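You operate a simulated robot arm through the tools that you are given. There is no shell and no other tool. Be economical: measure what you need, move in short steps, check, and stop when the job is done.

You run a simulated robot arm. Do the job below in one go: nothing can be reset, and whatever is moved stays where it is left.

Task
Run the oil pump and take up the gland till it weeps a single drop.
Fine: open the suction valve and switch the isolator on first; go by the drip glass and leave the gland set at one drop, not dry; then stop the pump and switch the isolator off.

Only the result counts: the job must be done as asked and must still hold three seconds after the hand-in. Knocking over, shifting, dropping, spilling or breaking anything else fails it.

Robot
A 6-joint arm with a two-finger parallel gripper on a trunk, on a base that drives. Base frame: it is fixed to the floor where the robot stands at the start and does not move with it; the origin is under the middle of the robot, x ahead of it, y to its left, z up; the surface under the hand at the start is at about z = 55.5. Readings come in cm, degrees, newtons and seconds.
With the tool pointing down near the work surface it reaches from about 16 to 82 cm from the robot's upright axis, wherever it stands. Its first joint turns from -115.0 to 115.0 degrees. Places, roughly: gland drip glass [20, -50, 60]; oil pump gland knob [20, -50, 70]; oil pump isolator [-20, -70, 110]; priming valve [40, -50, 80]; pump control box [-10, -70, 90]; pump grease cup [30, -50, 80]; pump start button [-10, -60, 120]; pump stop button [-10, -60, 100]; relief valve handwheel [30, -50, 120]; suction valve [60, 0, 70]. Payload 3.43 kg.
The tool frame sits at the grasp point between the pads (the TCP): z along the fingers, y along the line on which they close. The tips reach 3.4 cm beyond it. Largest opening 12.8 cm; finger width 2.4, thickness 1.2; the body of the gripper, 4.8 by 13 cm, starts 9.6 cm behind the TCP.
Orientation is that of the tool frame in the base frame, as a unit quaternion [x, y, z, w]. With the fingers straight down and closing along the base's y, the tool's x points along the base's -x, its y along +y and its z along -z.

Tools
- The arm moves only by the tool servo_tool. Its argument "increments" is a list of rows, each a list of 7 numbers: the shift along the tool's x, y, z in m, then the turn, a rotation vector about the tool's x, y, z in degrees, then the opening, from 0 (shut) to 1 (fully open). In form: [[tx, ty, tz, rx, ry, rz, fingers], ...]. A call has 1 to 8 rows; each row is the pose to reach, as a shift and turn from the pose commanded when the call began, along the tool's axes at that moment. Each row takes 0.2 s and may step no farther than 5 cm and 8.6 degrees from the row before; otherwise, or with a gripper value out of range, the whole call is refused. Where a pose cannot be reached the arm comes as near as it can. A force on the tool above 90 N (or 10 N above the force at the start of the call, whichever is more), or a blocked arm, ends the call early, and 0.2 s more pass. Each finger travels about 10.8 cm/s and halts on what it meets, pressing with about 23 N; the grip force reading is that of the motor and also rises with nothing between the fingers. The clock runs only during rows and for 0.2 s after the last one: add rows that repeat a pose to give the fingers time. The reply holds the time, the measured pose of the TCP, the force on the tool along the base axes, the opening and the grip force, in the units named above and with some noise, with the torque about the TCP (base axes, N m) and any sound that the robot's microphone picked up, and new pictures: "show" is both (left out), scene, wrist or none.
- Cameras (640 x 400 px; columns grow to the right, rows downward): "scene" is now at [-5.88, 10.78, 140.49]; the picture's right is [-0.94, -0.34, 0.00], its down [-0.15, 0.43, -0.89] and it looks along [0.30, -0.84, -0.45] (base axes); focal length 214 px, centre (320, 200). "wrist" rides on the gripper at [7.6, -1.1, -16] in the tool frame; the picture's right is [0.15, 0.99, 0.00], its down [-0.88, 0.13, -0.46] and it looks along [-0.45, 0.07, 0.89] (tool axes); focal length 234 px, centre (320, 200).
- raise_lower(by): slides the trunk up (or, below 0, down) by that many cm; the arm and the scene camera ride with it, the base frame stays. It gives what a move gives, with no picture.
- roll_base(legs): drives the robot by 1 to 6 legs, each [ahead, turn to the left] in cm and degrees, along the robot's own axes; the way and the turn of a leg run together, so that a leg with both is an arc; at most 150 cm and 180 degrees a leg. The arm and the cameras ride along, it lands a little off, and it stops where it bumps. It gives what a move gives, and a new picture of the scene camera.
- pan_tilt(pan, tilt): turns the head with the scene camera to pan (to the left, within 103 degrees either way) and tilt (down, from -29 to 69), counted from straight ahead of the robot. It gives what a move gives, and a new picture of the scene camera.
- point_at(camera, pixels): for up to 12 pixels [column, row] of the newest picture of that camera ("zoom" is the newest enlarged one), the place [x, y, z] in the base frame of the surface seen there, good to about 0.2 cm, but the place of the scene camera against the robot may be out by one fixed shift of up to 2.5 cm in any direction. The clock stands still meanwhile.
- close_up(camera, box): a new picture of the part [left, top, right, bottom] of that camera's present view, enlarged. The clock stands still meanwhile.
- job_done(): hands the job in; it is judged then, once.

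Keep the steps short. Do not move on a guess: measure, check each grasp and each placing, and mend mistakes. In all there are 80 turns and 260 pictures (those below and enlarged ones count). Leave the gripper open and the arm clear of the work at the hand-in unless told otherwise, and finish with a single line.

The tools are called after ">>>" by a JSON object that holds its "method" and its "body". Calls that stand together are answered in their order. servo_tool: Moves the arm, as the interface text tells. Its arguments: {"type":"object","properties":{"increments":{"type":"array","items":{"type":"array","items":{"type":"number"}}},"show":{"type":"string","enum":["both","scene","wrist","none"]}},"required":["increments"]} The other tools are called the same way: raise_lower (by) slides the trunk up or down; roll_base (legs) drives the base; pan_tilt (pan, tilt) turns the head that bears the scene camera; point_at (camera, pixels) gives the place of the surface under pixels of a picture; close_up (camera, box) takes an enlarged picture of a part of a camera's view; job_done () hands the job in.

At the start:

```text
clock: 0.0
eef_pos: [23.9, -41.69, 135.39]
ee_rot: [0.0, 1.0, -0.001, -0.001]
force: [-0.2, -0.4, -0.1]
ft_torque: [0.0, 0.0, 0.05]
grip_width: 12.77
grip_force: 0.0
trunk travel left (down, up): [-67.5, 11.5]
robot x, y, heading: [0.16, -0.03, -0.0]
head pan, tilt: [-70.2, 26.9]
```

scene: 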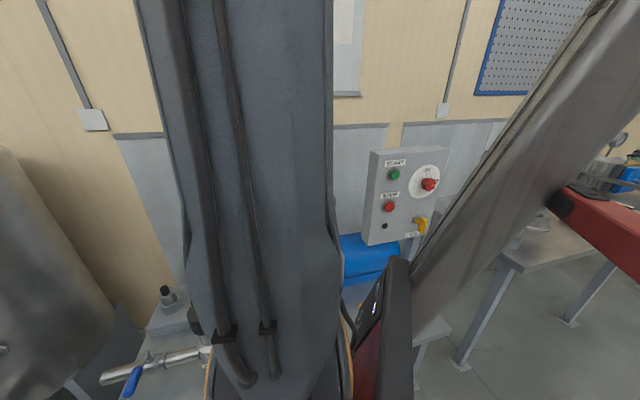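
wrist: 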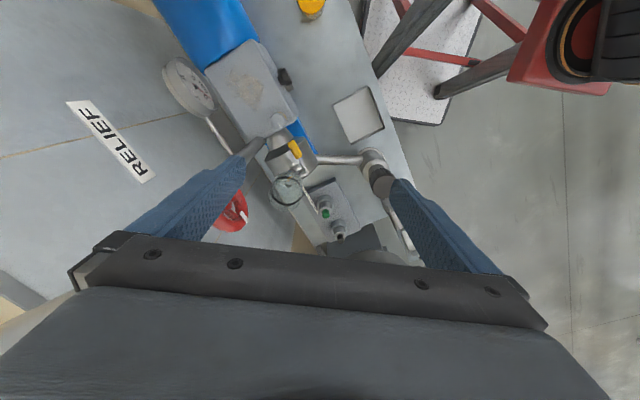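

I see the control box at about (400,195) in the scene picture and the pump from above in the wrist picture. I'll enlarge both.

>>> {"method": "close_up", "body": {"camera": "scene", "box": [340, 130, 480, 260]}}

>>> {"method": "close_up", "body": {"camera": "wrist", "box": [160, 0, 440, 260]}}

>>> {"method": "close_up", "body": {"camera": "scene", "box": [80, 270, 260, 400]}}

>>> {"method": "point_at", "body": {"camera": "scene", "pixels": [[394, 174], [389, 207], [428, 184], [421, 225], [385, 227], [372, 240], [448, 150], [133, 380], [165, 290], [180, 360]]}}

>>> {"method": "point_at", "body": {"camera": "wrist", "pixels": [[311, 7], [294, 150], [287, 190], [326, 213], [338, 230], [232, 215], [375, 160], [188, 85], [284, 75], [360, 115], [405, 235]]}}

```text
3.08 times, centred on (410, 195) of scene
```

zoom: 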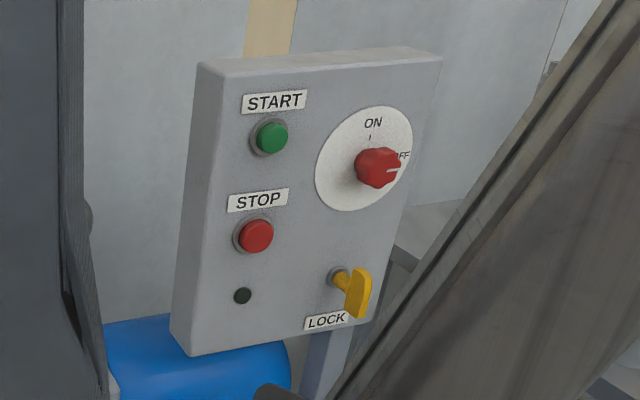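

```text
1.54 times, centred on (300, 130) of wrist
```

zoom: 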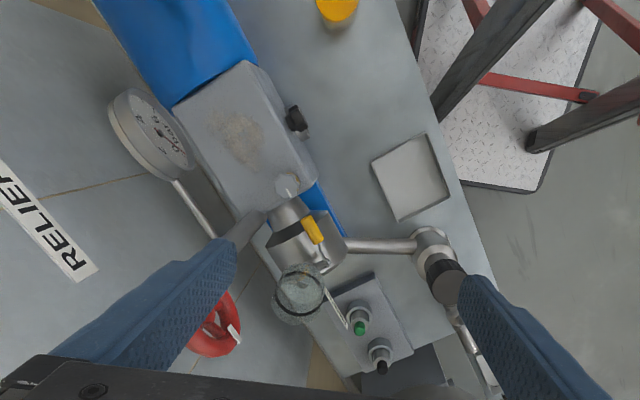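

```text
3.08 times, centred on (170, 335) of scene
```

zoom: 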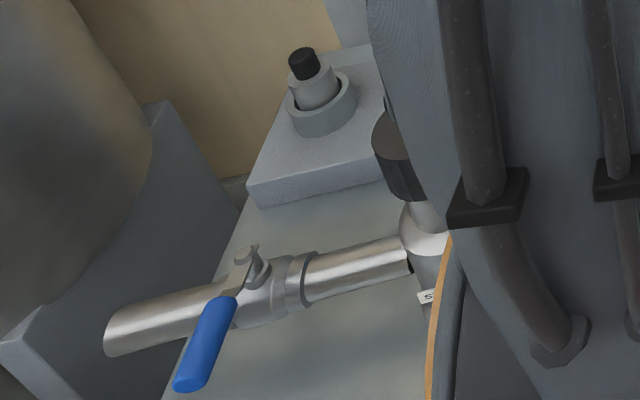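

```text
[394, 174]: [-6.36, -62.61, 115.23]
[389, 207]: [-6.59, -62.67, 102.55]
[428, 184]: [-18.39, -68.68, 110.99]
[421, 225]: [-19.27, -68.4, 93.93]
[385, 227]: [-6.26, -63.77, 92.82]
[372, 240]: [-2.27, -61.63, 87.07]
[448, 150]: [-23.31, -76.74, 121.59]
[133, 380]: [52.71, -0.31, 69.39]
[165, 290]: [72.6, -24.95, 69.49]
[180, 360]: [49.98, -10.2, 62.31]
```

```text
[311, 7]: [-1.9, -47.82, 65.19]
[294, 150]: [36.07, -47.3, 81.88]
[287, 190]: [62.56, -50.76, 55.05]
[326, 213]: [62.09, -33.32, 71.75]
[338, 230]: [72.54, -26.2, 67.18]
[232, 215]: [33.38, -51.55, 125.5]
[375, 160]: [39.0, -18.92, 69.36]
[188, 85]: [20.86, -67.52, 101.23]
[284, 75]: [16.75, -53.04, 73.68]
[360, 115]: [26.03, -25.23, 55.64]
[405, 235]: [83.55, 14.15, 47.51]
```

The suction valve's blue lever is near (53,0,69). I'll swing the arm over there at its present height, which also clears the view of the pump.

>>> {"method": "servo_tool", "body": {"increments": [[-0.015, 0.045, 0, 0, 0, 0, 1], [-0.03, 0.09, 0, 0, 0, 0, 1], [-0.045, 0.135, 0, 0, 0, 0, 1], [-0.06, 0.18, 0, 0, 0, 0, 1], [-0.075, 0.225, 0, 0, 0, 0, 1], [-0.09, 0.27, 0, 0, 0, 0, 1], [-0.105, 0.315, 0, 0, 0, 0, 1], [-0.12, 0.36, 0, 0, 0, 0, 1]]}}

```text
clock: 1.8
eef_pos: [36.39, -5.17, 135.25]
ee_rot: [0.0, 1.0, 0.0, 0.0]
force: [-0.7, 0.2, -0.5]
ft_torque: [0.04, -0.03, 0.01]
grip_width: 12.78
grip_force: 0.1
trunk travel left (down, up): [-67.5, 11.5]
robot x, y, heading: [0.05, 0.23, 0.1]
head pan, tilt: [-70.2, 26.9]
```

scene: 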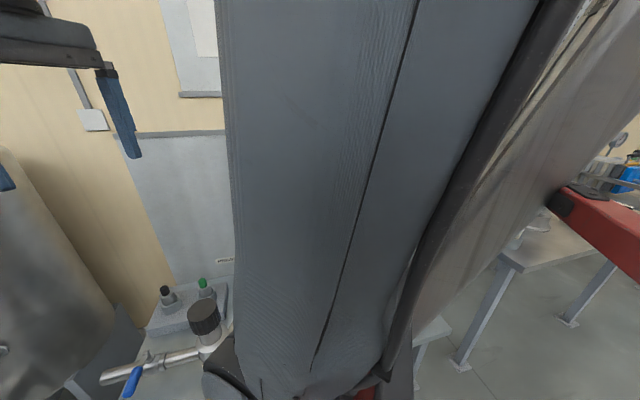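
wrist: 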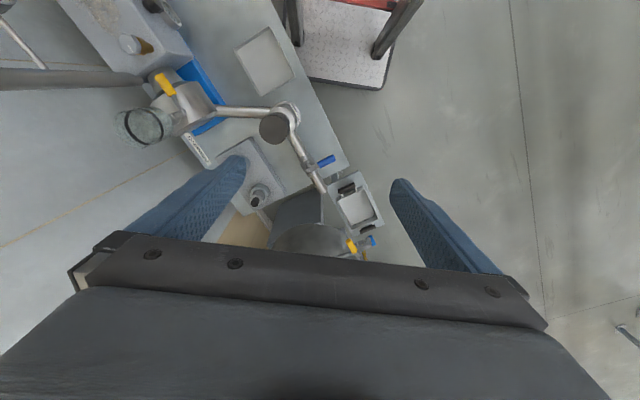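

>>> {"method": "close_up", "body": {"camera": "wrist", "box": [230, 80, 410, 270]}}

>>> {"method": "point_at", "body": {"camera": "wrist", "pixels": [[310, 164], [317, 162], [325, 160], [333, 158], [309, 168], [301, 150], [318, 185], [294, 113], [347, 187], [355, 210], [352, 245], [166, 84]]}}

>>> {"method": "close_up", "body": {"camera": "wrist", "box": [60, 0, 300, 160]}}

```text
2.11 times, centred on (320, 175) of wrist
```

zoom: 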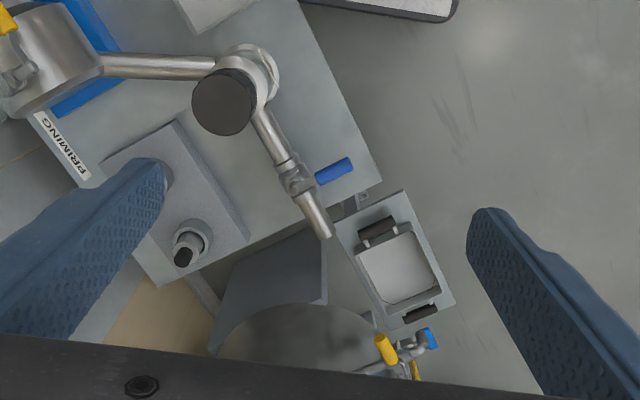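

```text
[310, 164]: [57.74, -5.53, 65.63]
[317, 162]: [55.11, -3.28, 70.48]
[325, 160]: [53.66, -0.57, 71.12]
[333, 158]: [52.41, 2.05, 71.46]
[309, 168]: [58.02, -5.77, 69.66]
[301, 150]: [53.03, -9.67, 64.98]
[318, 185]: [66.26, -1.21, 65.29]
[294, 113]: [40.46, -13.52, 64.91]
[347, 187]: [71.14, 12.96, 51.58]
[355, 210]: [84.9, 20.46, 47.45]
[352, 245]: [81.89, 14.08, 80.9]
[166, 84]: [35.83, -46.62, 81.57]
```

```text
2.50 times, centred on (180, 80) of wrist
```

zoom: 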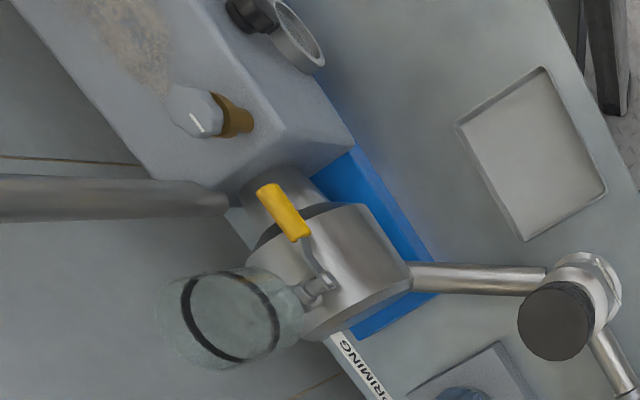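

The blue lever lies across the pipe, so the valve is shut. I'll look straight ahead to check what lies under the arm before I lower it.

>>> {"method": "pan_tilt", "body": {"pan": -5, "tilt": 40}}

>>> {"method": "pan_tilt", "body": {"pan": -100, "tilt": 30}}

```text
clock: 3.2
eef_pos: [36.37, -5.06, 135.33]
ee_rot: [0.0, 1.0, 0.0, 0.0]
force: [-1.0, -0.2, 0.0]
ft_torque: [0.0, 0.0, 0.01]
grip_width: 12.81
grip_force: 0.1
trunk travel left (down, up): [-67.5, 11.5]
robot x, y, heading: [0.17, -0.12, -0.2]
head pan, tilt: [-5.0, 40.0]
```

scene: 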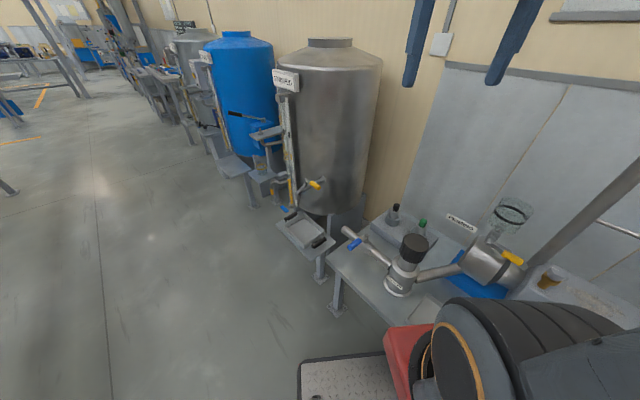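

```text
clock: 4.9
eef_pos: [36.35, -5.21, 135.43]
ee_rot: [0.0, 1.0, -0.001, 0.0]
force: [-0.1, -0.5, 0.7]
ft_torque: [-0.01, 0.01, -0.01]
grip_width: 12.77
grip_force: 0.0
trunk travel left (down, up): [-67.5, 11.5]
robot x, y, heading: [-0.41, 0.08, -0.4]
head pan, tilt: [-100.0, 30.0]
```

scene: 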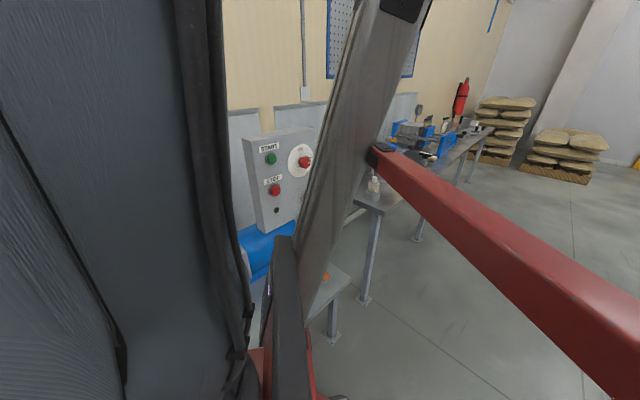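

The space under the hand is clear: the tank stands beyond x≈75. I'll lower the trunk by 35 cm.

>>> {"method": "raise_lower", "body": {"by": -35}}

>>> {"method": "servo_tool", "body": {"increments": [[-0.03, 0, 0.0, 0, 0, 0, 0.5], [-0.06, 0, 0.0, 0, 0, 0, 0], [-0.085, 0, 0.02, 0, 0, 0, 0], [-0.085, 0, 0.06, 0, 0, 0, 0]]}}

>>> {"method": "pan_tilt", "body": {"pan": -10, "tilt": 45}}

```text
clock: 8.3
eef_pos: [45.42, -5.69, 100.48]
ee_rot: [-0.001, 1.0, 0.0, 0.001]
force: [0.3, 0.2, 0.6]
ft_torque: [0.02, 0.02, 0.02]
grip_width: 12.81
grip_force: 0.0
trunk travel left (down, up): [-32.5, 46.5]
robot x, y, heading: [0.09, -0.1, -0.1]
head pan, tilt: [-100.0, 30.0]
```

```text
clock: 9.3
eef_pos: [53.77, -5.78, 94.61]
ee_rot: [0.0, 1.0, 0.001, 0.0]
force: [0.1, 0.9, 0.4]
ft_torque: [0.01, 0.0, -0.02]
grip_width: 0.01
grip_force: 23.0
trunk travel left (down, up): [-32.5, 46.5]
robot x, y, heading: [0.33, 0.22, -0.3]
head pan, tilt: [-100.0, 30.0]
```

scene: 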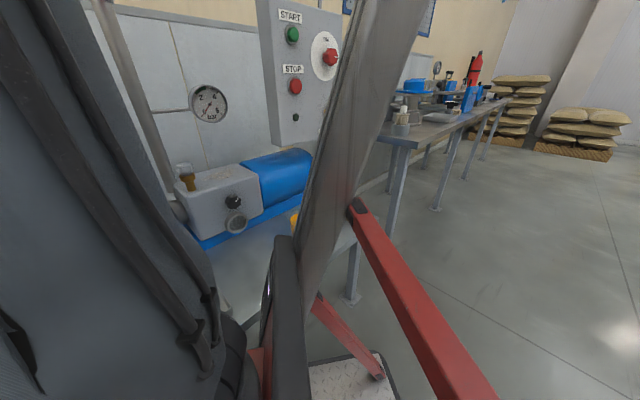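
wrist: 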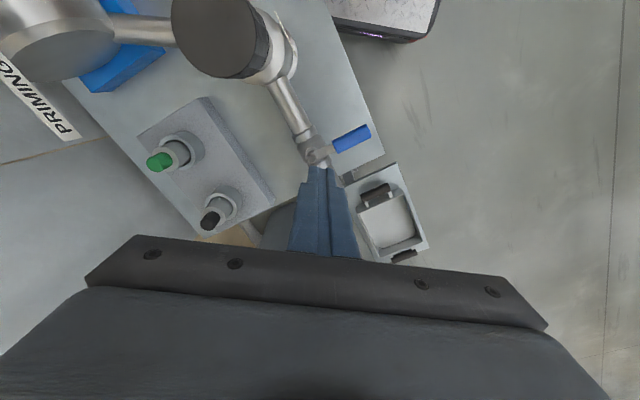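

```text
clock: 10.9
eef_pos: [53.77, -5.74, 94.66]
ee_rot: [0.0, 1.0, -0.001, 0.001]
force: [1.1, -0.1, -0.2]
ft_torque: [0.01, 0.02, 0.01]
grip_width: 0.0
grip_force: 23.0
trunk travel left (down, up): [-32.5, 46.5]
robot x, y, heading: [0.12, -0.21, -0.2]
head pan, tilt: [-10.0, 45.0]
```

scene: 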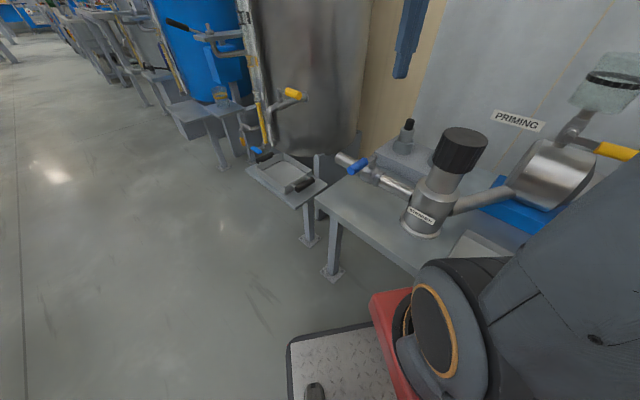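

>>> {"method": "close_up", "body": {"camera": "wrist", "box": [250, 80, 410, 190]}}

>>> {"method": "close_up", "body": {"camera": "scene", "box": [310, 110, 470, 220]}}

>>> {"method": "point_at", "body": {"camera": "wrist", "pixels": [[335, 144], [352, 138], [368, 132], [318, 152], [318, 145], [285, 105], [296, 127]]}}

```text
3.64 times, centred on (330, 135) of wrist
```

zoom: 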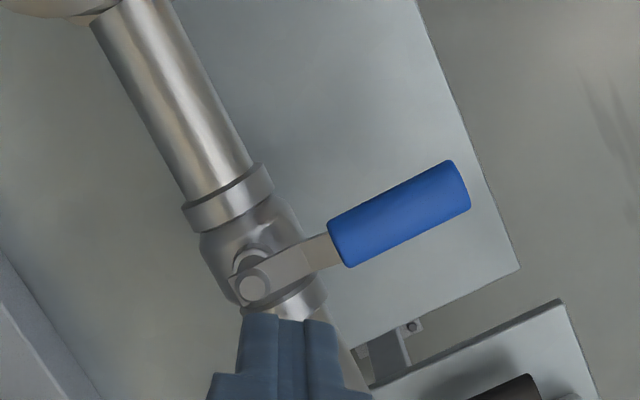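

```text
3.64 times, centred on (390, 165) of scene
```

zoom: 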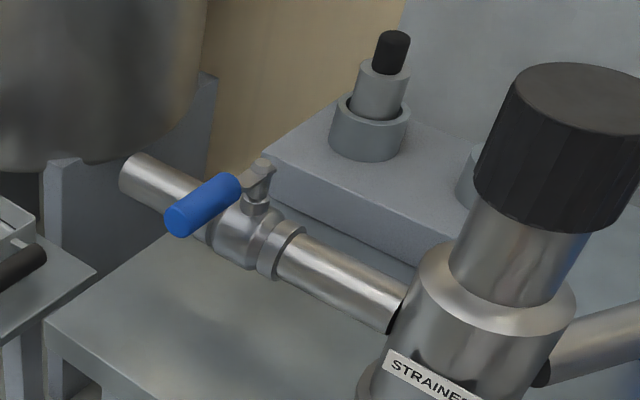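

```text
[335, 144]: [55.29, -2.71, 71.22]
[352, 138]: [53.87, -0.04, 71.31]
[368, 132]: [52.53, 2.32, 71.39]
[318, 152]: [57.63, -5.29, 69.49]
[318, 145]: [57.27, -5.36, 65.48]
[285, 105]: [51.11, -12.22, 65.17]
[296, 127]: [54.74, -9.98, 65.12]
```

The stem is at about (58,-6) and the handle points to about 123°, with the pipe at 32°. I'll try turning it open anticlockwise. First I'll bring the shut fingers down on the far side of the handle.

>>> {"method": "servo_tool", "body": {"increments": [[-0.018, 0.043, 0.0, 0, 0, 0, 0], [-0.037, 0.087, 0.0, 0, 0, 0, 0], [-0.037, 0.087, 0.05, 0, 0, 0, 0], [-0.037, 0.087, 0.1, 0, 0, 0, 0], [-0.037, 0.087, 0.15, 0, 0, 0, 0], [-0.037, 0.087, 0.19, 0, 0, 0, 0], [-0.037, 0.087, 0.222, 0, 0, 0, 0], [-0.037, 0.087, 0.222, 0, 0, 0, 0]]}}

```text
clock: 12.7
eef_pos: [57.64, 3.21, 72.19]
ee_rot: [-0.001, 1.0, 0.0, 0.0]
force: [0.6, -0.2, -0.7]
ft_torque: [0.03, 0.01, -0.02]
grip_width: 0.02
grip_force: 23.1
trunk travel left (down, up): [-32.5, 46.5]
robot x, y, heading: [0.12, 0.2, 0.2]
head pan, tilt: [-10.0, 45.0]
```

scene: 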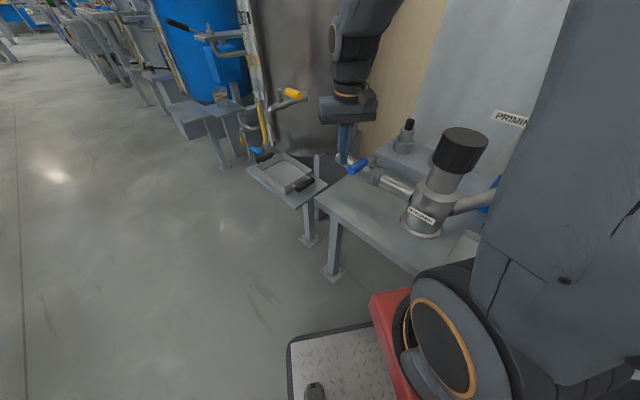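
wrist: 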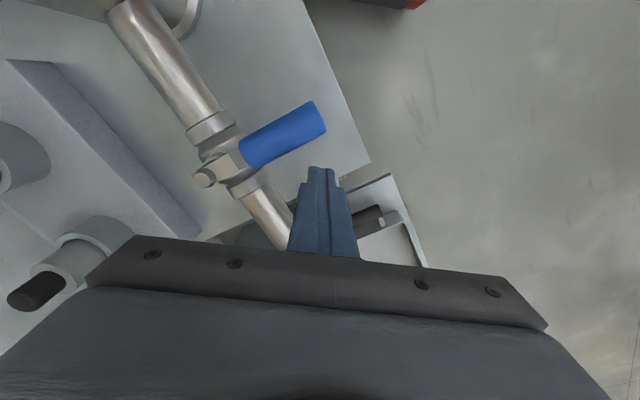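

>>> {"method": "servo_tool", "body": {"increments": [[0.017, -0.016, 0, 0, 0, 0, 0], [0.028, -0.021, 0, 0, 0, 0, 0], [0.038, -0.026, 0, 0, 0, 0, 0], [0.038, -0.026, 0, 0, 0, 0, 0]], "show": "wrist"}}

```text
clock: 13.7
eef_pos: [53.82, 0.5, 72.33]
ee_rot: [0.0, 1.0, 0.0, 0.0]
force: [1.4, 1.5, 1.4]
ft_torque: [0.02, 0.05, 0.02]
grip_width: 0.0
grip_force: 22.7
trunk travel left (down, up): [-32.5, 46.5]
robot x, y, heading: [-0.29, 0.03, 0.1]
head pan, tilt: [-10.0, 45.0]
```

wrist: 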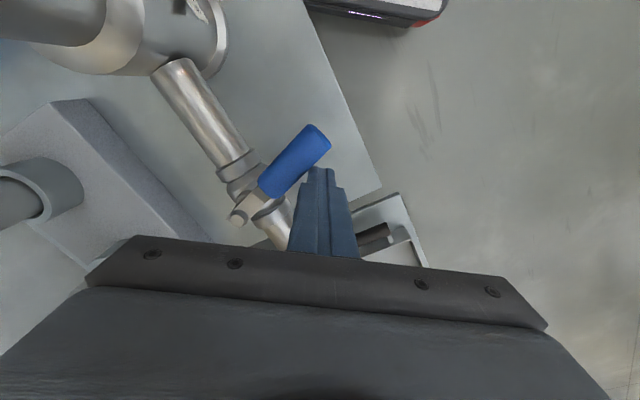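

The lever gives way and turns, so I'll carry on round the arc.

>>> {"method": "servo_tool", "body": {"increments": [[0.017, -0.013, 0, 0, 0, 0, 0], [0.028, -0.03, 0, 0, 0, 0, 0], [0.0345, -0.05, 0, 0, 0, 0, 0], [0.036, -0.07, 0, 0, 0, 0, 0], [0.034, -0.084, 0, 0, 0, 0, 0], [0.032, -0.091, 0, 0, 0, 0, 0], [0.032, -0.091, 0, 0, 0, 0, 0]], "show": "wrist"}}

```text
clock: 15.3
eef_pos: [50.76, -8.74, 72.26]
ee_rot: [0.0, 1.0, 0.0, 0.0]
force: [-1.1, 0.7, -0.4]
ft_torque: [-0.01, 0.07, 0.01]
grip_width: 0.0
grip_force: 22.8
trunk travel left (down, up): [-32.5, 46.5]
robot x, y, heading: [0.3, -0.32, 0.0]
head pan, tilt: [-10.0, 45.0]
```

wrist: 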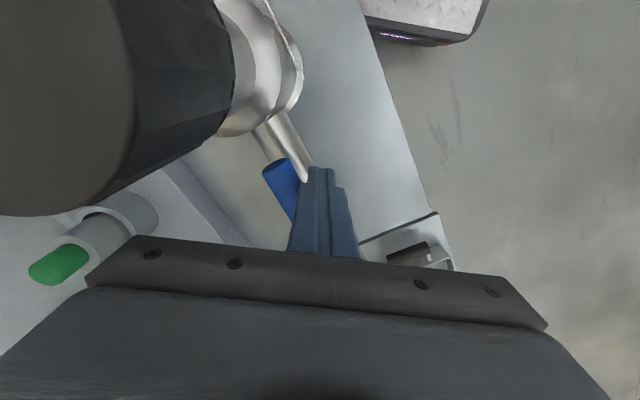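

The lever is about in line with the pipe. I'll push a bit more to feel for the stop, mindful of the tall strainer cap on the left.

>>> {"method": "servo_tool", "body": {"increments": [[-0.003, -0.004, 0, 0, 0, 0, 0], [-0.0055, -0.0083, 0, 0, 0, 0, 0]], "show": "wrist"}}

```text
clock: 15.9
eef_pos: [50.97, -8.97, 72.24]
ee_rot: [-0.001, 1.0, 0.002, -0.002]
force: [-22.1, 51.4, 11.3]
ft_torque: [0.98, 0.34, 0.34]
grip_width: 0.0
grip_force: 23.5
trunk travel left (down, up): [-32.5, 46.5]
robot x, y, heading: [0.15, 0.01, -0.1]
head pan, tilt: [-10.0, 45.0]
```

wrist: 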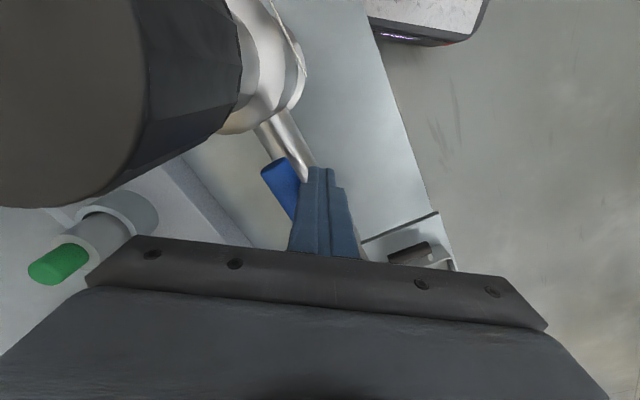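

I felt the stop (about 55 N) with the lever in line with the pipe, so the suction valve is open. I'll back off and rise.

>>> {"method": "servo_tool", "body": {"increments": [[0.004, 0.02, 0, 0, 0, 0, 0], [0.004, 0.035, -0.02, 0, 0, 0, 0], [0.004, 0.035, -0.07, 0, 0, 0, 0], [0.004, 0.035, -0.12, 0, 0, 0, 0], [0.004, 0.035, -0.17, 0, 0, 0, 0], [0.004, 0.035, -0.22, 0, 0, 0, 0.3], [0.004, 0.035, -0.27, 0, 0, 0, 0.6]], "show": "both"}}

```text
clock: 17.5
eef_pos: [50.66, -6.04, 99.46]
ee_rot: [0.001, 1.0, -0.001, -0.001]
force: [0.5, -0.8, 0.9]
ft_torque: [-0.02, 0.02, -0.02]
grip_width: 7.69
grip_force: 0.1
trunk travel left (down, up): [-32.5, 46.5]
robot x, y, heading: [0.01, -0.17, 0.2]
head pan, tilt: [-10.0, 45.0]
```

scene: 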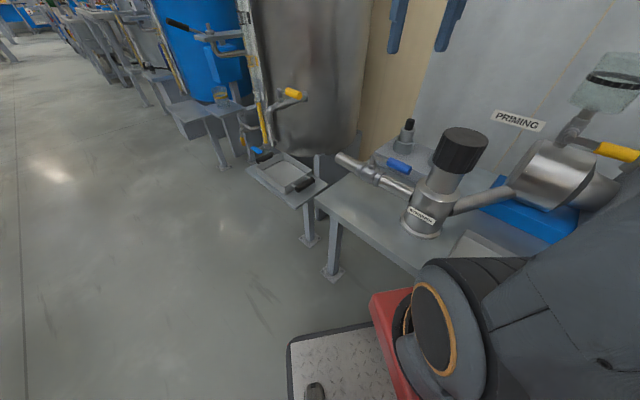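
wrist: 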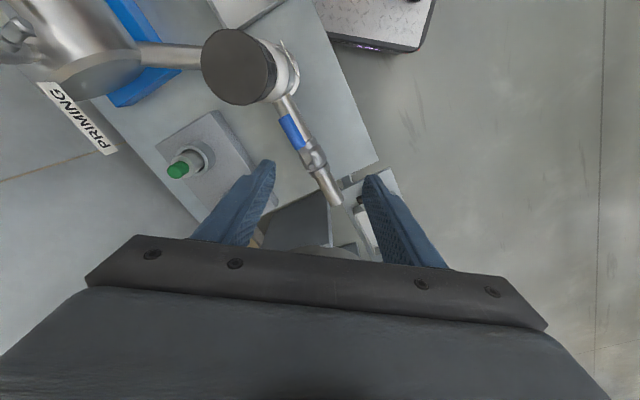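

The lever lies along the pipe. Next I'll turn the head to the pump and back off about 25 cm, which gives the arm room at the box.

>>> {"method": "pan_tilt", "body": {"pan": -75, "tilt": 20}}

>>> {"method": "roll_base", "body": {"legs": [[-25, 0]]}}

```text
clock: 18.9
eef_pos: [50.61, -6.08, 99.45]
ee_rot: [0.0, 1.0, 0.0, -0.001]
force: [-0.2, -0.5, 0.8]
ft_torque: [0.02, 0.02, 0.02]
grip_width: 7.67
grip_force: 0.0
trunk travel left (down, up): [-32.5, 46.5]
robot x, y, heading: [0.18, 0.21, 0.2]
head pan, tilt: [-75.0, 20.0]
```

scene: 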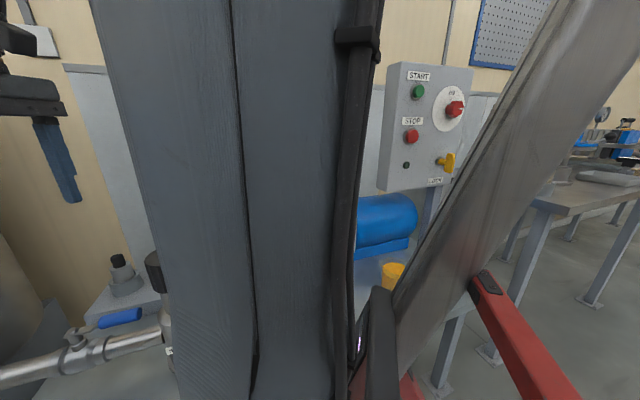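

```text
clock: 20.7
eef_pos: [25.8, -6.04, 99.4]
ee_rot: [0.0, 1.0, 0.001, 0.0]
force: [-0.1, -0.6, -0.3]
ft_torque: [0.0, -0.03, 0.0]
grip_width: 7.68
grip_force: 0.1
trunk travel left (down, up): [-32.5, 46.5]
robot x, y, heading: [-24.74, 0.23, -0.1]
head pan, tilt: [-75.0, 20.0]
```

scene: 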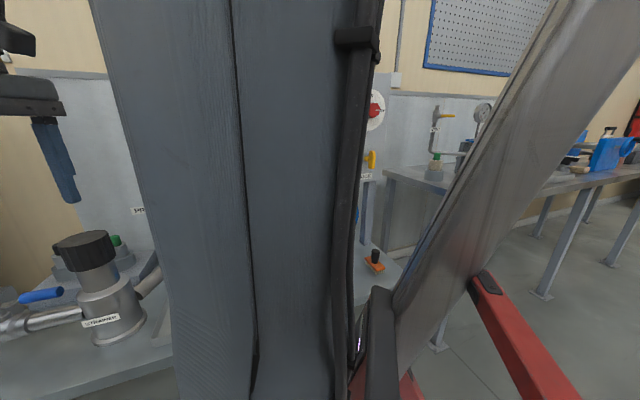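

I'll back off another 12 cm so the right-hand work isn't near the first joint's limit. Then I'll turn the tool 60° to face along the box's normal.

>>> {"method": "roll_base", "body": {"legs": [[-12, 0]]}}

>>> {"method": "servo_tool", "body": {"increments": [[0.02, -0.02, 0, 0, 0, 7.5, 0.6], [0.04, -0.04, 0, 0, 0, 15, 0.6], [0.06, -0.06, 0, 0, 0, 22.5, 0.6], [0.08, -0.08, 0, 0, 0, 30, 0.6], [0.1, -0.1, 0, 0, 0, 37.5, 0.6], [0.12, -0.12, 0, 0, 0, 45, 0.6], [0.14, -0.14, 0, 0, 0, 52.5, 0.6], [0.16, -0.16, 0, 0, 0, 60, 0.6]], "show": "wrist"}}

```text
clock: 22.0
eef_pos: [13.4, -5.91, 99.33]
ee_rot: [0.0, 1.0, 0.0, -0.001]
force: [0.1, -0.1, 0.1]
ft_torque: [0.0, 0.0, 0.0]
grip_width: 7.66
grip_force: 0.0
trunk travel left (down, up): [-32.5, 46.5]
robot x, y, heading: [-37.4, 0.21, -0.1]
head pan, tilt: [-75.0, 20.0]
```

scene: 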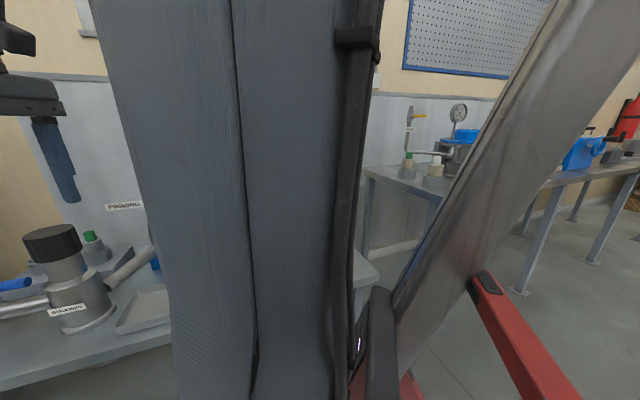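

```text
clock: 23.8
eef_pos: [-1.11, -23.69, 99.43]
ee_rot: [0.501, 0.865, 0.0, -0.001]
force: [0.0, -0.8, 0.6]
ft_torque: [-0.05, 0.01, 0.01]
grip_width: 7.67
grip_force: 0.1
out of reach, approached as far as the arm can: row 4, 5, 6, 7, 8
trunk travel left (down, up): [-32.5, 46.5]
robot x, y, heading: [-37.42, -0.16, 0.1]
head pan, tilt: [-75.0, 20.0]
```

wrist: 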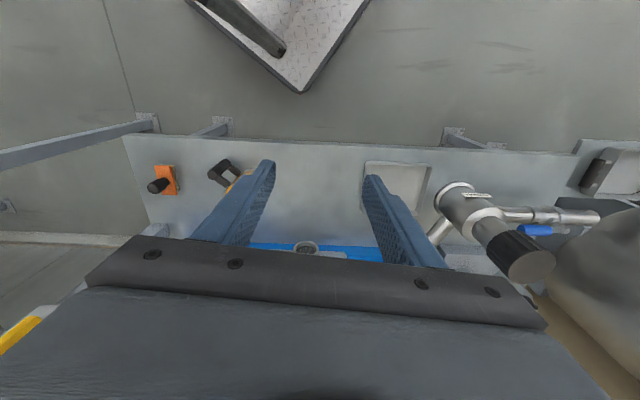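

The bench edge now lies level in the wrist picture, so the tool is in line with the pump. I'll tilt it towards horizontal while moving out towards the box.

>>> {"method": "servo_tool", "body": {"increments": [[-0.015, -0.03, -0.008, 0, -8, 0, 0.6], [-0.03, -0.06, -0.016, 0, -16, 0, 0.6], [-0.045, -0.09, -0.024, 0, -24, 0, 0.6], [-0.06, -0.12, -0.032, 0, -32, 0, 0.6], [-0.075, -0.15, -0.04, 0, -40, 0, 0.6], [-0.09, -0.18, -0.048, 0, -48, 0, 0.6], [-0.105, -0.21, -0.056, 0, -56, 0, 0.6], [-0.12, -0.24, -0.064, 0, -64, 0, 0.6]]}}

```text
clock: 25.6
eef_pos: [-16.91, -52.05, 105.09]
ee_rot: [0.424, 0.735, -0.265, 0.459]
force: [0.6, 0.0, -0.2]
ft_torque: [0.03, -0.02, 0.0]
grip_width: 7.68
grip_force: 0.1
out of reach, approached as far as the arm can: row 1, 2, 3, 4, 5, 6, 7, 8
trunk travel left (down, up): [-32.5, 46.5]
robot x, y, heading: [-37.16, 0.2, 0.1]
head pan, tilt: [-75.0, 20.0]
```

scene: 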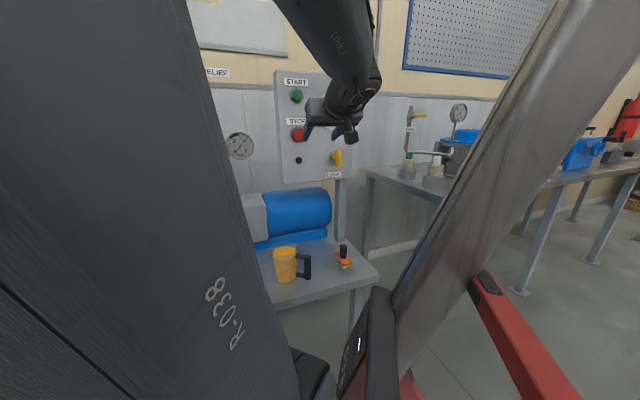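
wrist: 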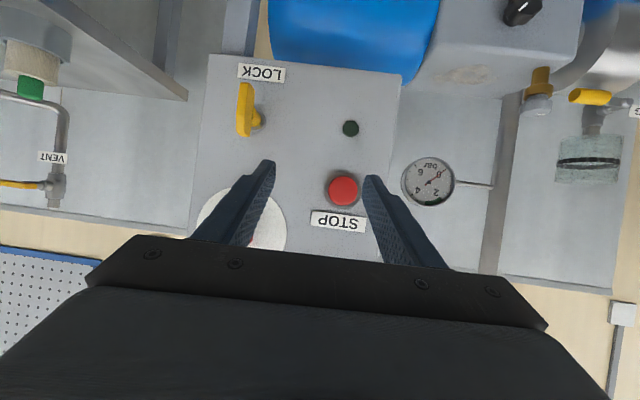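

The wrist picture now shows the box upside down. I'll measure the panel and buttons with the wrist camera.

>>> {"method": "point_at", "body": {"camera": "wrist", "pixels": [[343, 190], [343, 222], [300, 90], [300, 200], [246, 110], [350, 128], [375, 80], [212, 170], [521, 12], [540, 80], [590, 97]]}}

>>> {"method": "servo_tool", "body": {"increments": [[0, 0, -0.03, 0, 0, 0, 0.6], [-0.0, 0, -0.05, 0, -7, 0, 0.6], [0, 0, -0.05, 0, -13, 0, 0.6], [0, 0, -0.05, 0, -20, 0, 0.6], [0, 0, -0.05, 0, -26, 0, 0.6]]}}

```text
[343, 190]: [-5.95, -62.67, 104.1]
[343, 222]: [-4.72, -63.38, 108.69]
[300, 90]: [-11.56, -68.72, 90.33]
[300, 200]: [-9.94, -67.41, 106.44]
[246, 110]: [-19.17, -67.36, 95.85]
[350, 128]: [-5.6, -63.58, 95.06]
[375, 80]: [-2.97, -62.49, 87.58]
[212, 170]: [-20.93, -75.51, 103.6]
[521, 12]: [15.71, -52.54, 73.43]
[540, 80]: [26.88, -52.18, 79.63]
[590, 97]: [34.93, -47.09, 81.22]
```

```text
clock: 26.8
eef_pos: [-19.63, -50.72, 105.98]
ee_rot: [0.352, 0.613, -0.353, 0.613]
force: [0.0, -0.5, -0.9]
ft_torque: [0.0, 0.01, -0.02]
grip_width: 7.69
grip_force: 0.0
out of reach, approached as far as the arm can: row 1, 2, 3, 4, 5
trunk travel left (down, up): [-32.5, 46.5]
robot x, y, heading: [-37.38, -0.39, 0.4]
head pan, tilt: [-75.0, 20.0]
```

scene: 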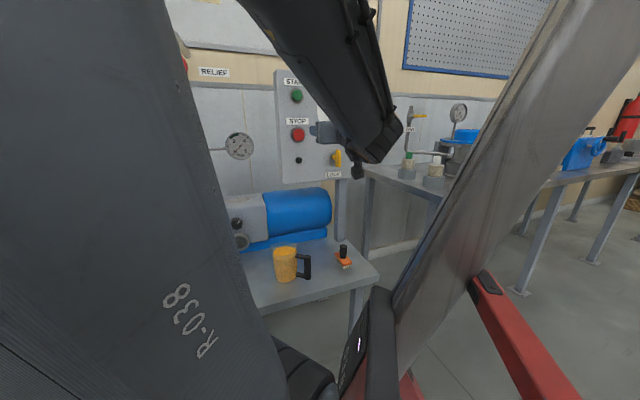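
wrist: 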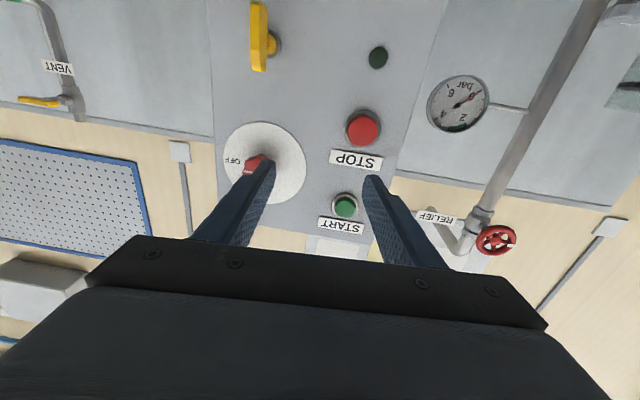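

The tool is horizontal and facing the panel. I'll measure the isolator knob, which is partly behind a finger, and the START button.

>>> {"method": "point_at", "body": {"camera": "wrist", "pixels": [[253, 160], [247, 165], [290, 150], [300, 180], [225, 160], [262, 124], [345, 206], [362, 128], [330, 110], [240, 100], [378, 57]]}}

>>> {"method": "close_up", "body": {"camera": "wrist", "box": [200, 100, 400, 240]}}

```text
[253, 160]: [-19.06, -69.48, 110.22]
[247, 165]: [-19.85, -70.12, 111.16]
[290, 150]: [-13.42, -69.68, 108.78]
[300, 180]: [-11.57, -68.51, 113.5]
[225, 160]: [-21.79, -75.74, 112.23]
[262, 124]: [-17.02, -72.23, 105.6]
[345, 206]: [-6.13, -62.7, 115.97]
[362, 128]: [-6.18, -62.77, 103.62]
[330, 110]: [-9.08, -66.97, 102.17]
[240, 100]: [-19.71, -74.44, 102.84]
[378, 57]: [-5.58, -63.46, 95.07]
```

```text
2.86 times, centred on (300, 170) of wrist
```

zoom: 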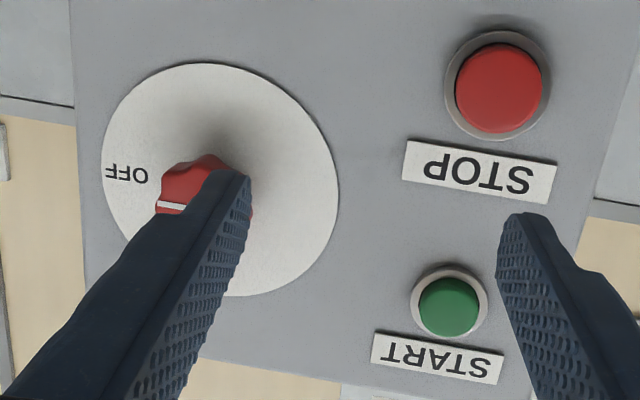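

From the disk and panel points, the knob's axis meets the panel at about (-15.7,-71.3,112). It stands about 4 cm proud, and the panel normal is near (-0.57,0.82). I'll line up in front of it with 5° of yaw, stopping short.

>>> {"method": "servo_tool", "body": {"increments": [[-0.02, -0.025, 0.02, -2, 0, 0, 0.65], [-0.04, -0.05, 0.04, -4, 0, 0, 0.65], [-0.06, -0.079, 0.065, -5, 0, 0, 0.65], [-0.06, -0.079, 0.088, -5, 0, 0, 0.65]]}}

>>> {"method": "close_up", "body": {"camera": "wrist", "box": [200, 80, 440, 240]}}

```text
clock: 27.8
eef_pos: [-21.92, -62.76, 112.3]
ee_rot: [0.327, 0.627, -0.326, 0.627]
force: [1.1, 0.6, 1.0]
ft_torque: [0.02, 0.03, -0.02]
grip_width: 8.29
grip_force: 0.0
trunk travel left (down, up): [-32.5, 46.5]
robot x, y, heading: [-36.81, 0.02, 0.1]
head pan, tilt: [-75.0, 20.0]
```

scene: 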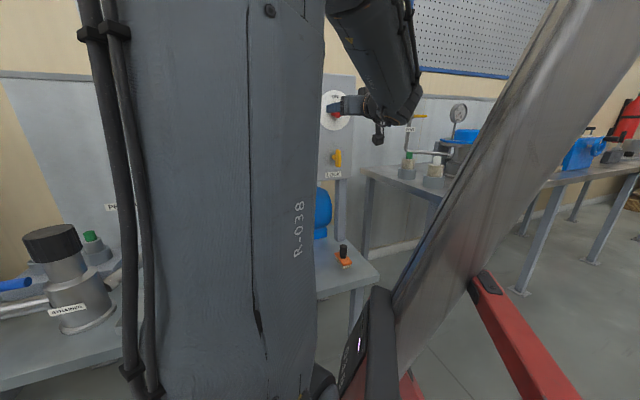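
wrist: 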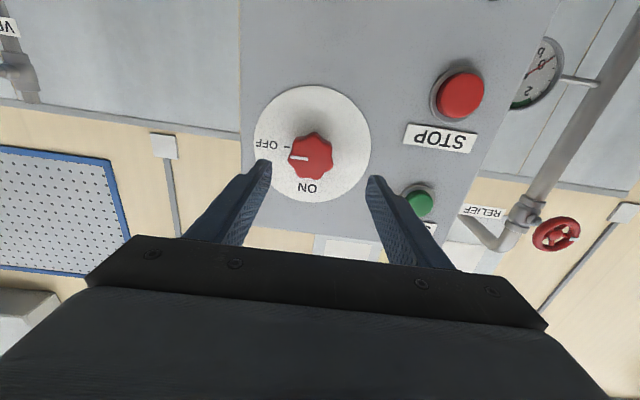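

```text
2.50 times, centred on (320, 160) of wrist
```

zoom: 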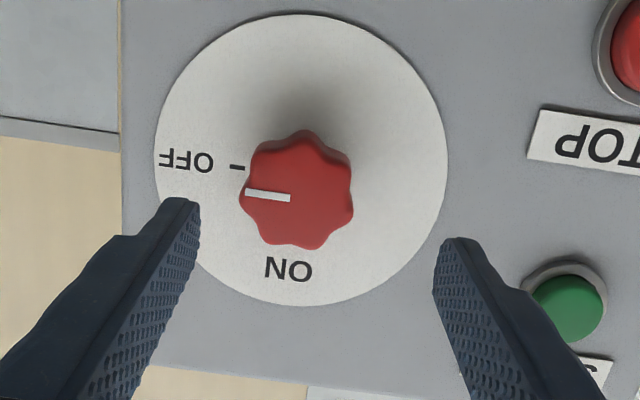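

>>> {"method": "point_at", "body": {"camera": "zoom", "pixels": [[297, 190], [245, 210], [350, 180], [300, 140], [305, 242], [190, 120], [420, 150], [300, 290], [300, 40]]}}

```text
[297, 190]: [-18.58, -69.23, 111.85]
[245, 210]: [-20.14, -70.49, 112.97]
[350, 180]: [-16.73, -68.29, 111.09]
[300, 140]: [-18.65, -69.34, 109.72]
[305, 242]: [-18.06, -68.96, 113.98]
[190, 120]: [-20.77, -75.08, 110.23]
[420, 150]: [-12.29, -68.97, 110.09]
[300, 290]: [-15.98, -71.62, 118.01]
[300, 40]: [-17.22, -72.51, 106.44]
```

The knob's front is at (-18.5,-69.25,111.9), with radius about 2.2. I'll straddle it and close.

>>> {"method": "servo_tool", "body": {"increments": [[0.0035, -0.0093, 0.02, 0, 0, 0, 0.65], [0.0035, -0.0093, 0.045, 0, 0, 0, 0.65], [0.0035, -0.0093, 0.064, 0, 0, 0, 0.65], [0.0035, -0.0093, 0.064, 0, 0, 0, 0.4], [0.0035, -0.0093, 0.064, 0, 0, 0, 0.2], [0.0035, -0.0093, 0.064, 0, 0, 0, 0.2]], "show": "wrist"}}

```text
clock: 29.2
eef_pos: [-19.2, -68.36, 112.02]
ee_rot: [0.327, 0.627, -0.327, 0.628]
force: [-1.9, -11.4, 3.5]
ft_torque: [-0.04, -0.01, 0.58]
grip_width: 4.69
grip_force: 45.3
trunk travel left (down, up): [-32.5, 46.5]
robot x, y, heading: [-37.2, -0.29, 0.0]
head pan, tilt: [-75.0, 20.0]
```

wrist: 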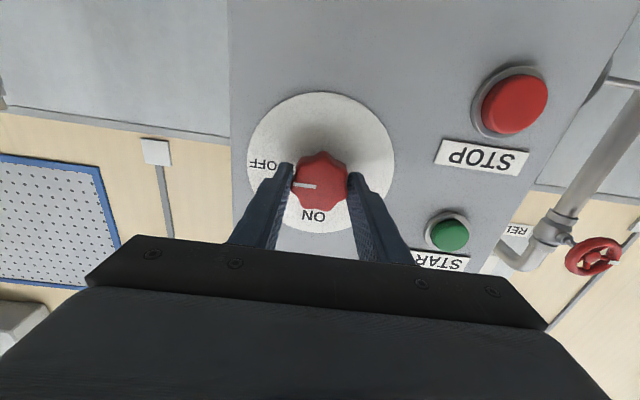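

I have the knob between the pads (4.7 cm). I'll turn it anticlockwise towards ON.

>>> {"method": "servo_tool", "body": {"increments": [[0, 0, 0, 0, 0, -8, 0.2], [0, 0, 0, 0, 0, -16, 0.2], [0, 0, 0, 0, 0, -24, 0.2], [0, 0, 0, 0, 0, -32, 0.2], [0, 0, 0, 0, 0, -40, 0.2], [0, 0, 0, 0, 0, -48, 0.2]]}}

```text
clock: 30.6
eef_pos: [-19.34, -68.38, 112.0]
ee_rot: [0.042, 0.705, -0.554, 0.44]
force: [3.8, -37.9, 29.9]
ft_torque: [-0.13, -0.15, 0.37]
grip_width: 4.72
grip_force: 44.7
trunk travel left (down, up): [-32.5, 46.5]
robot x, y, heading: [-37.26, -0.24, 0.1]
head pan, tilt: [-75.0, 20.0]
```

scene: 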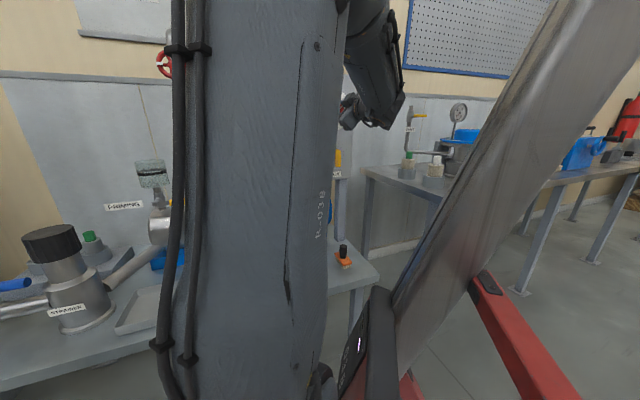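
wrist: 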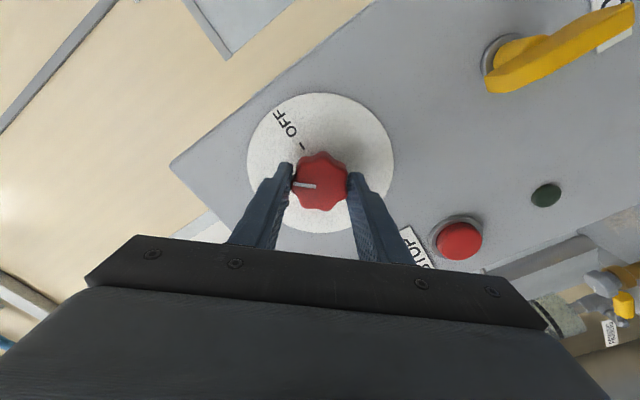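

The knob follows. There is some side load, so I'll ease it by 3 mm and finish the quarter turn.

>>> {"method": "servo_tool", "body": {"increments": [[0, -0.003, 0.002, 0, 0, 0, 0.2], [0, -0.003, 0.002, 0, 0, -8, 0.2], [0, -0.003, 0.002, 0, 0, -16, 0.2], [0, -0.003, 0.002, 0, 0, -24, 0.2], [0, -0.003, 0.002, 0, 0, -32, 0.2], [0, -0.003, 0.002, 0, 0, -39, 0.2], [0, -0.003, 0.002, 0, 0, -43, 0.2]], "show": "wrist"}}

```text
clock: 31.4
eef_pos: [-19.18, -68.8, 112.02]
ee_rot: [-0.047, 0.725, -0.58, 0.369]
force: [8.6, -0.2, -9.9]
ft_torque: [-0.48, -0.3, 0.15]
grip_width: 4.81
grip_force: 19.7
out of reach, approached as far as the arm can: row 3, 4
trunk travel left (down, up): [-32.5, 46.5]
robot x, y, heading: [-37.0, -0.28, 0.4]
head pan, tilt: [-75.0, 20.0]
stopped in row 4: the force on the tool passed its limit at 118 N (the readings are from after the stop); the commanded pose is now the measured one
```

wrist: 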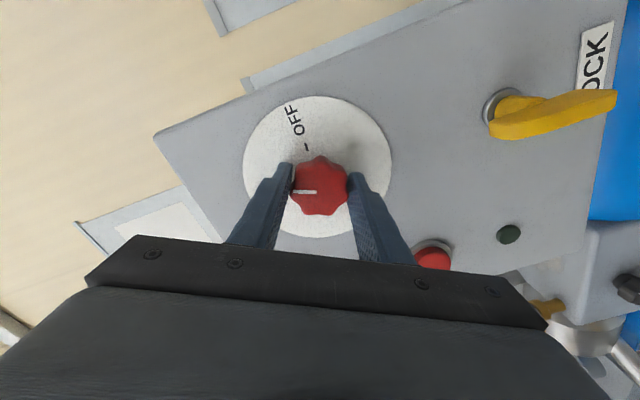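

The wrist reached its limit about 60° round. I'll let go, back off, roll the wrist back and take a fresh grip.

>>> {"method": "servo_tool", "body": {"increments": [[0, 0, 0, 0, 0, 0, 0.5], [0, 0, 0, 0, 0, 0, 0.65], [0, 0, -0.03, 0, 0, 0, 0.65], [0, 0, -0.06, 0, 0, 0, 0.65], [0, 0, -0.06, 0, 0, 8, 0.65], [0, 0, -0.06, 0, 0, 16, 0.65], [0, 0, -0.06, 0, 0, 24, 0.65], [0, 0, -0.06, 0, 0, 32, 0.65]], "show": "none"}}

>>> {"method": "servo_tool", "body": {"increments": [[0, 0, 0, 0, 0, 8, 0.65], [0, 0, 0, 0, 0, 16, 0.65], [0, 0, 0, 0, 0, 24, 0.65], [0, 0, 0, 0, 0, 30, 0.65]], "show": "wrist"}}

>>> {"method": "close_up", "body": {"camera": "wrist", "box": [200, 60, 440, 220]}}

```text
clock: 33.2
eef_pos: [-22.84, -64.25, 112.42]
ee_rot: [0.155, 0.708, -0.456, 0.516]
force: [-0.3, 0.1, 0.4]
ft_torque: [-0.01, 0.0, 0.01]
grip_width: 8.33
grip_force: 0.0
trunk travel left (down, up): [-32.5, 46.5]
robot x, y, heading: [-37.39, -0.35, 0.1]
head pan, tilt: [-75.0, 20.0]
```

```text
clock: 34.2
eef_pos: [-22.82, -63.98, 112.49]
ee_rot: [0.334, 0.643, -0.308, 0.617]
force: [-0.1, -0.5, 1.0]
ft_torque: [0.0, 0.02, 0.02]
grip_width: 8.34
grip_force: 0.1
trunk travel left (down, up): [-32.5, 46.5]
robot x, y, heading: [-37.55, -0.24, 0.5]
head pan, tilt: [-75.0, 20.0]
```

wrist: 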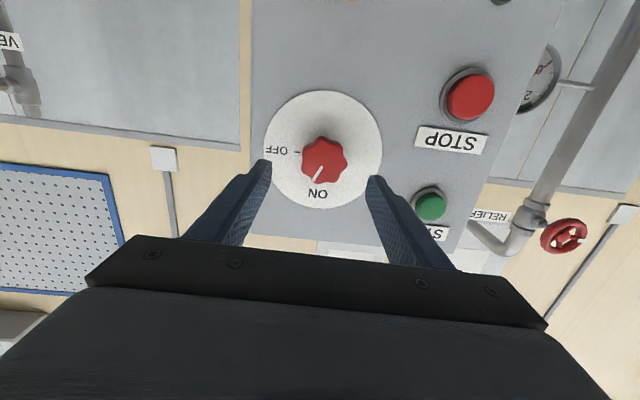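

```text
2.50 times, centred on (320, 140) of wrist
```

zoom: 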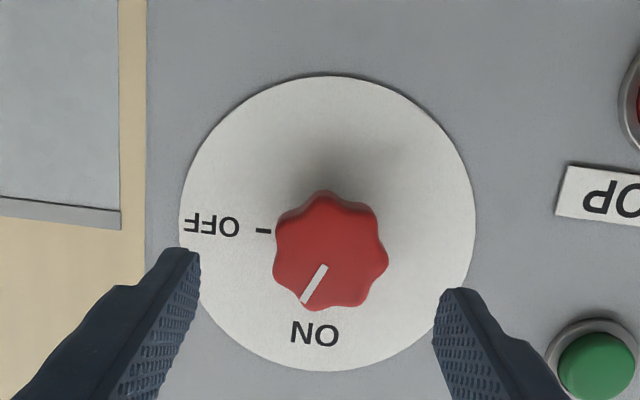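

About 30° is left. I'll grip again and finish.

>>> {"method": "servo_tool", "body": {"increments": [[0.003, 0.0024, 0.02, 0, -3, 0, 0.65], [0.003, 0.0024, 0.042, 0, -3, 0, 0.65], [0.003, 0.0024, 0.06, 0, -3, 0, 0.65], [0.003, 0.0024, 0.06, 0, -3, 0, 0.4], [0.003, 0.0024, 0.06, 0, -3, 0, 0.2], [0.003, 0.0024, 0.06, 0, -3, 0, 0.2]], "show": "none"}}

>>> {"method": "servo_tool", "body": {"increments": [[0, 0, 0, 0, 0, -8, 0.2], [0, 0, 0, 0, 0, -16, 0.2], [0, 0, 0, 0, 0, -24, 0.2], [0, 0, 0, 0, 0, -31, 0.2], [0, 0, 0, 0, 0, -34, 0.2]], "show": "wrist"}}

```text
clock: 35.6
eef_pos: [-19.02, -68.57, 111.95]
ee_rot: [0.326, 0.627, -0.318, 0.633]
force: [-0.6, -6.9, 2.5]
ft_torque: [0.23, 0.12, -0.73]
grip_width: 4.69
grip_force: 45.0
trunk travel left (down, up): [-32.5, 46.5]
robot x, y, heading: [-37.15, -0.07, 0.5]
head pan, tilt: [-75.0, 20.0]
```

```text
clock: 36.8
eef_pos: [-19.01, -68.74, 112.02]
ee_rot: [0.126, 0.694, -0.489, 0.513]
force: [-1.6, 9.3, -0.3]
ft_torque: [0.35, -0.89, -0.18]
grip_width: 4.72
grip_force: 44.5
trunk travel left (down, up): [-32.5, 46.5]
robot x, y, heading: [-37.6, -0.42, 0.5]
head pan, tilt: [-75.0, 20.0]
```

wrist: 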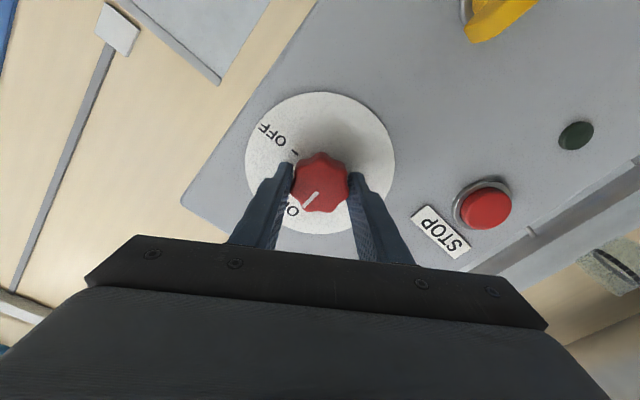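

The pointer now meets the ON mark. I'll release, back away, roll level and check it.

>>> {"method": "servo_tool", "body": {"increments": [[0, 0, 0, 0, 0, 0, 0.5], [0, 0, 0, 0, 0, 0, 0.65], [0, 0, -0.03, 0, 0, 0, 0.65], [0, 0, -0.065, 0, 0, 0, 0.65], [0, 0, -0.065, 0, 0, 8, 0.65], [0, 0, -0.065, 0, 0, 16, 0.65], [0, 0, -0.065, 0, 0, 24, 0.65], [0, 0, -0.065, 0, 0, 31, 0.65]], "show": "wrist"}}

>>> {"method": "close_up", "body": {"camera": "wrist", "box": [200, 60, 500, 240]}}

```text
clock: 38.6
eef_pos: [-22.64, -63.43, 111.97]
ee_rot: [0.309, 0.635, -0.333, 0.625]
force: [0.2, 0.2, -0.2]
ft_torque: [-0.01, 0.0, 0.01]
grip_width: 8.3
grip_force: 0.0
trunk travel left (down, up): [-32.5, 46.5]
robot x, y, heading: [-37.41, -0.45, 0.2]
head pan, tilt: [-75.0, 20.0]
```

wrist: 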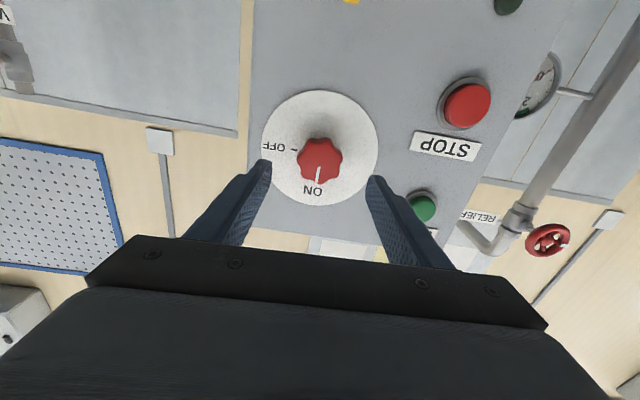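

```text
2.13 times, centred on (350, 150) of wrist
```

zoom: 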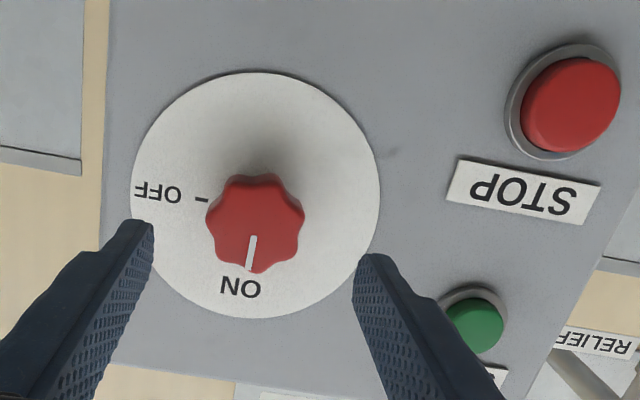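

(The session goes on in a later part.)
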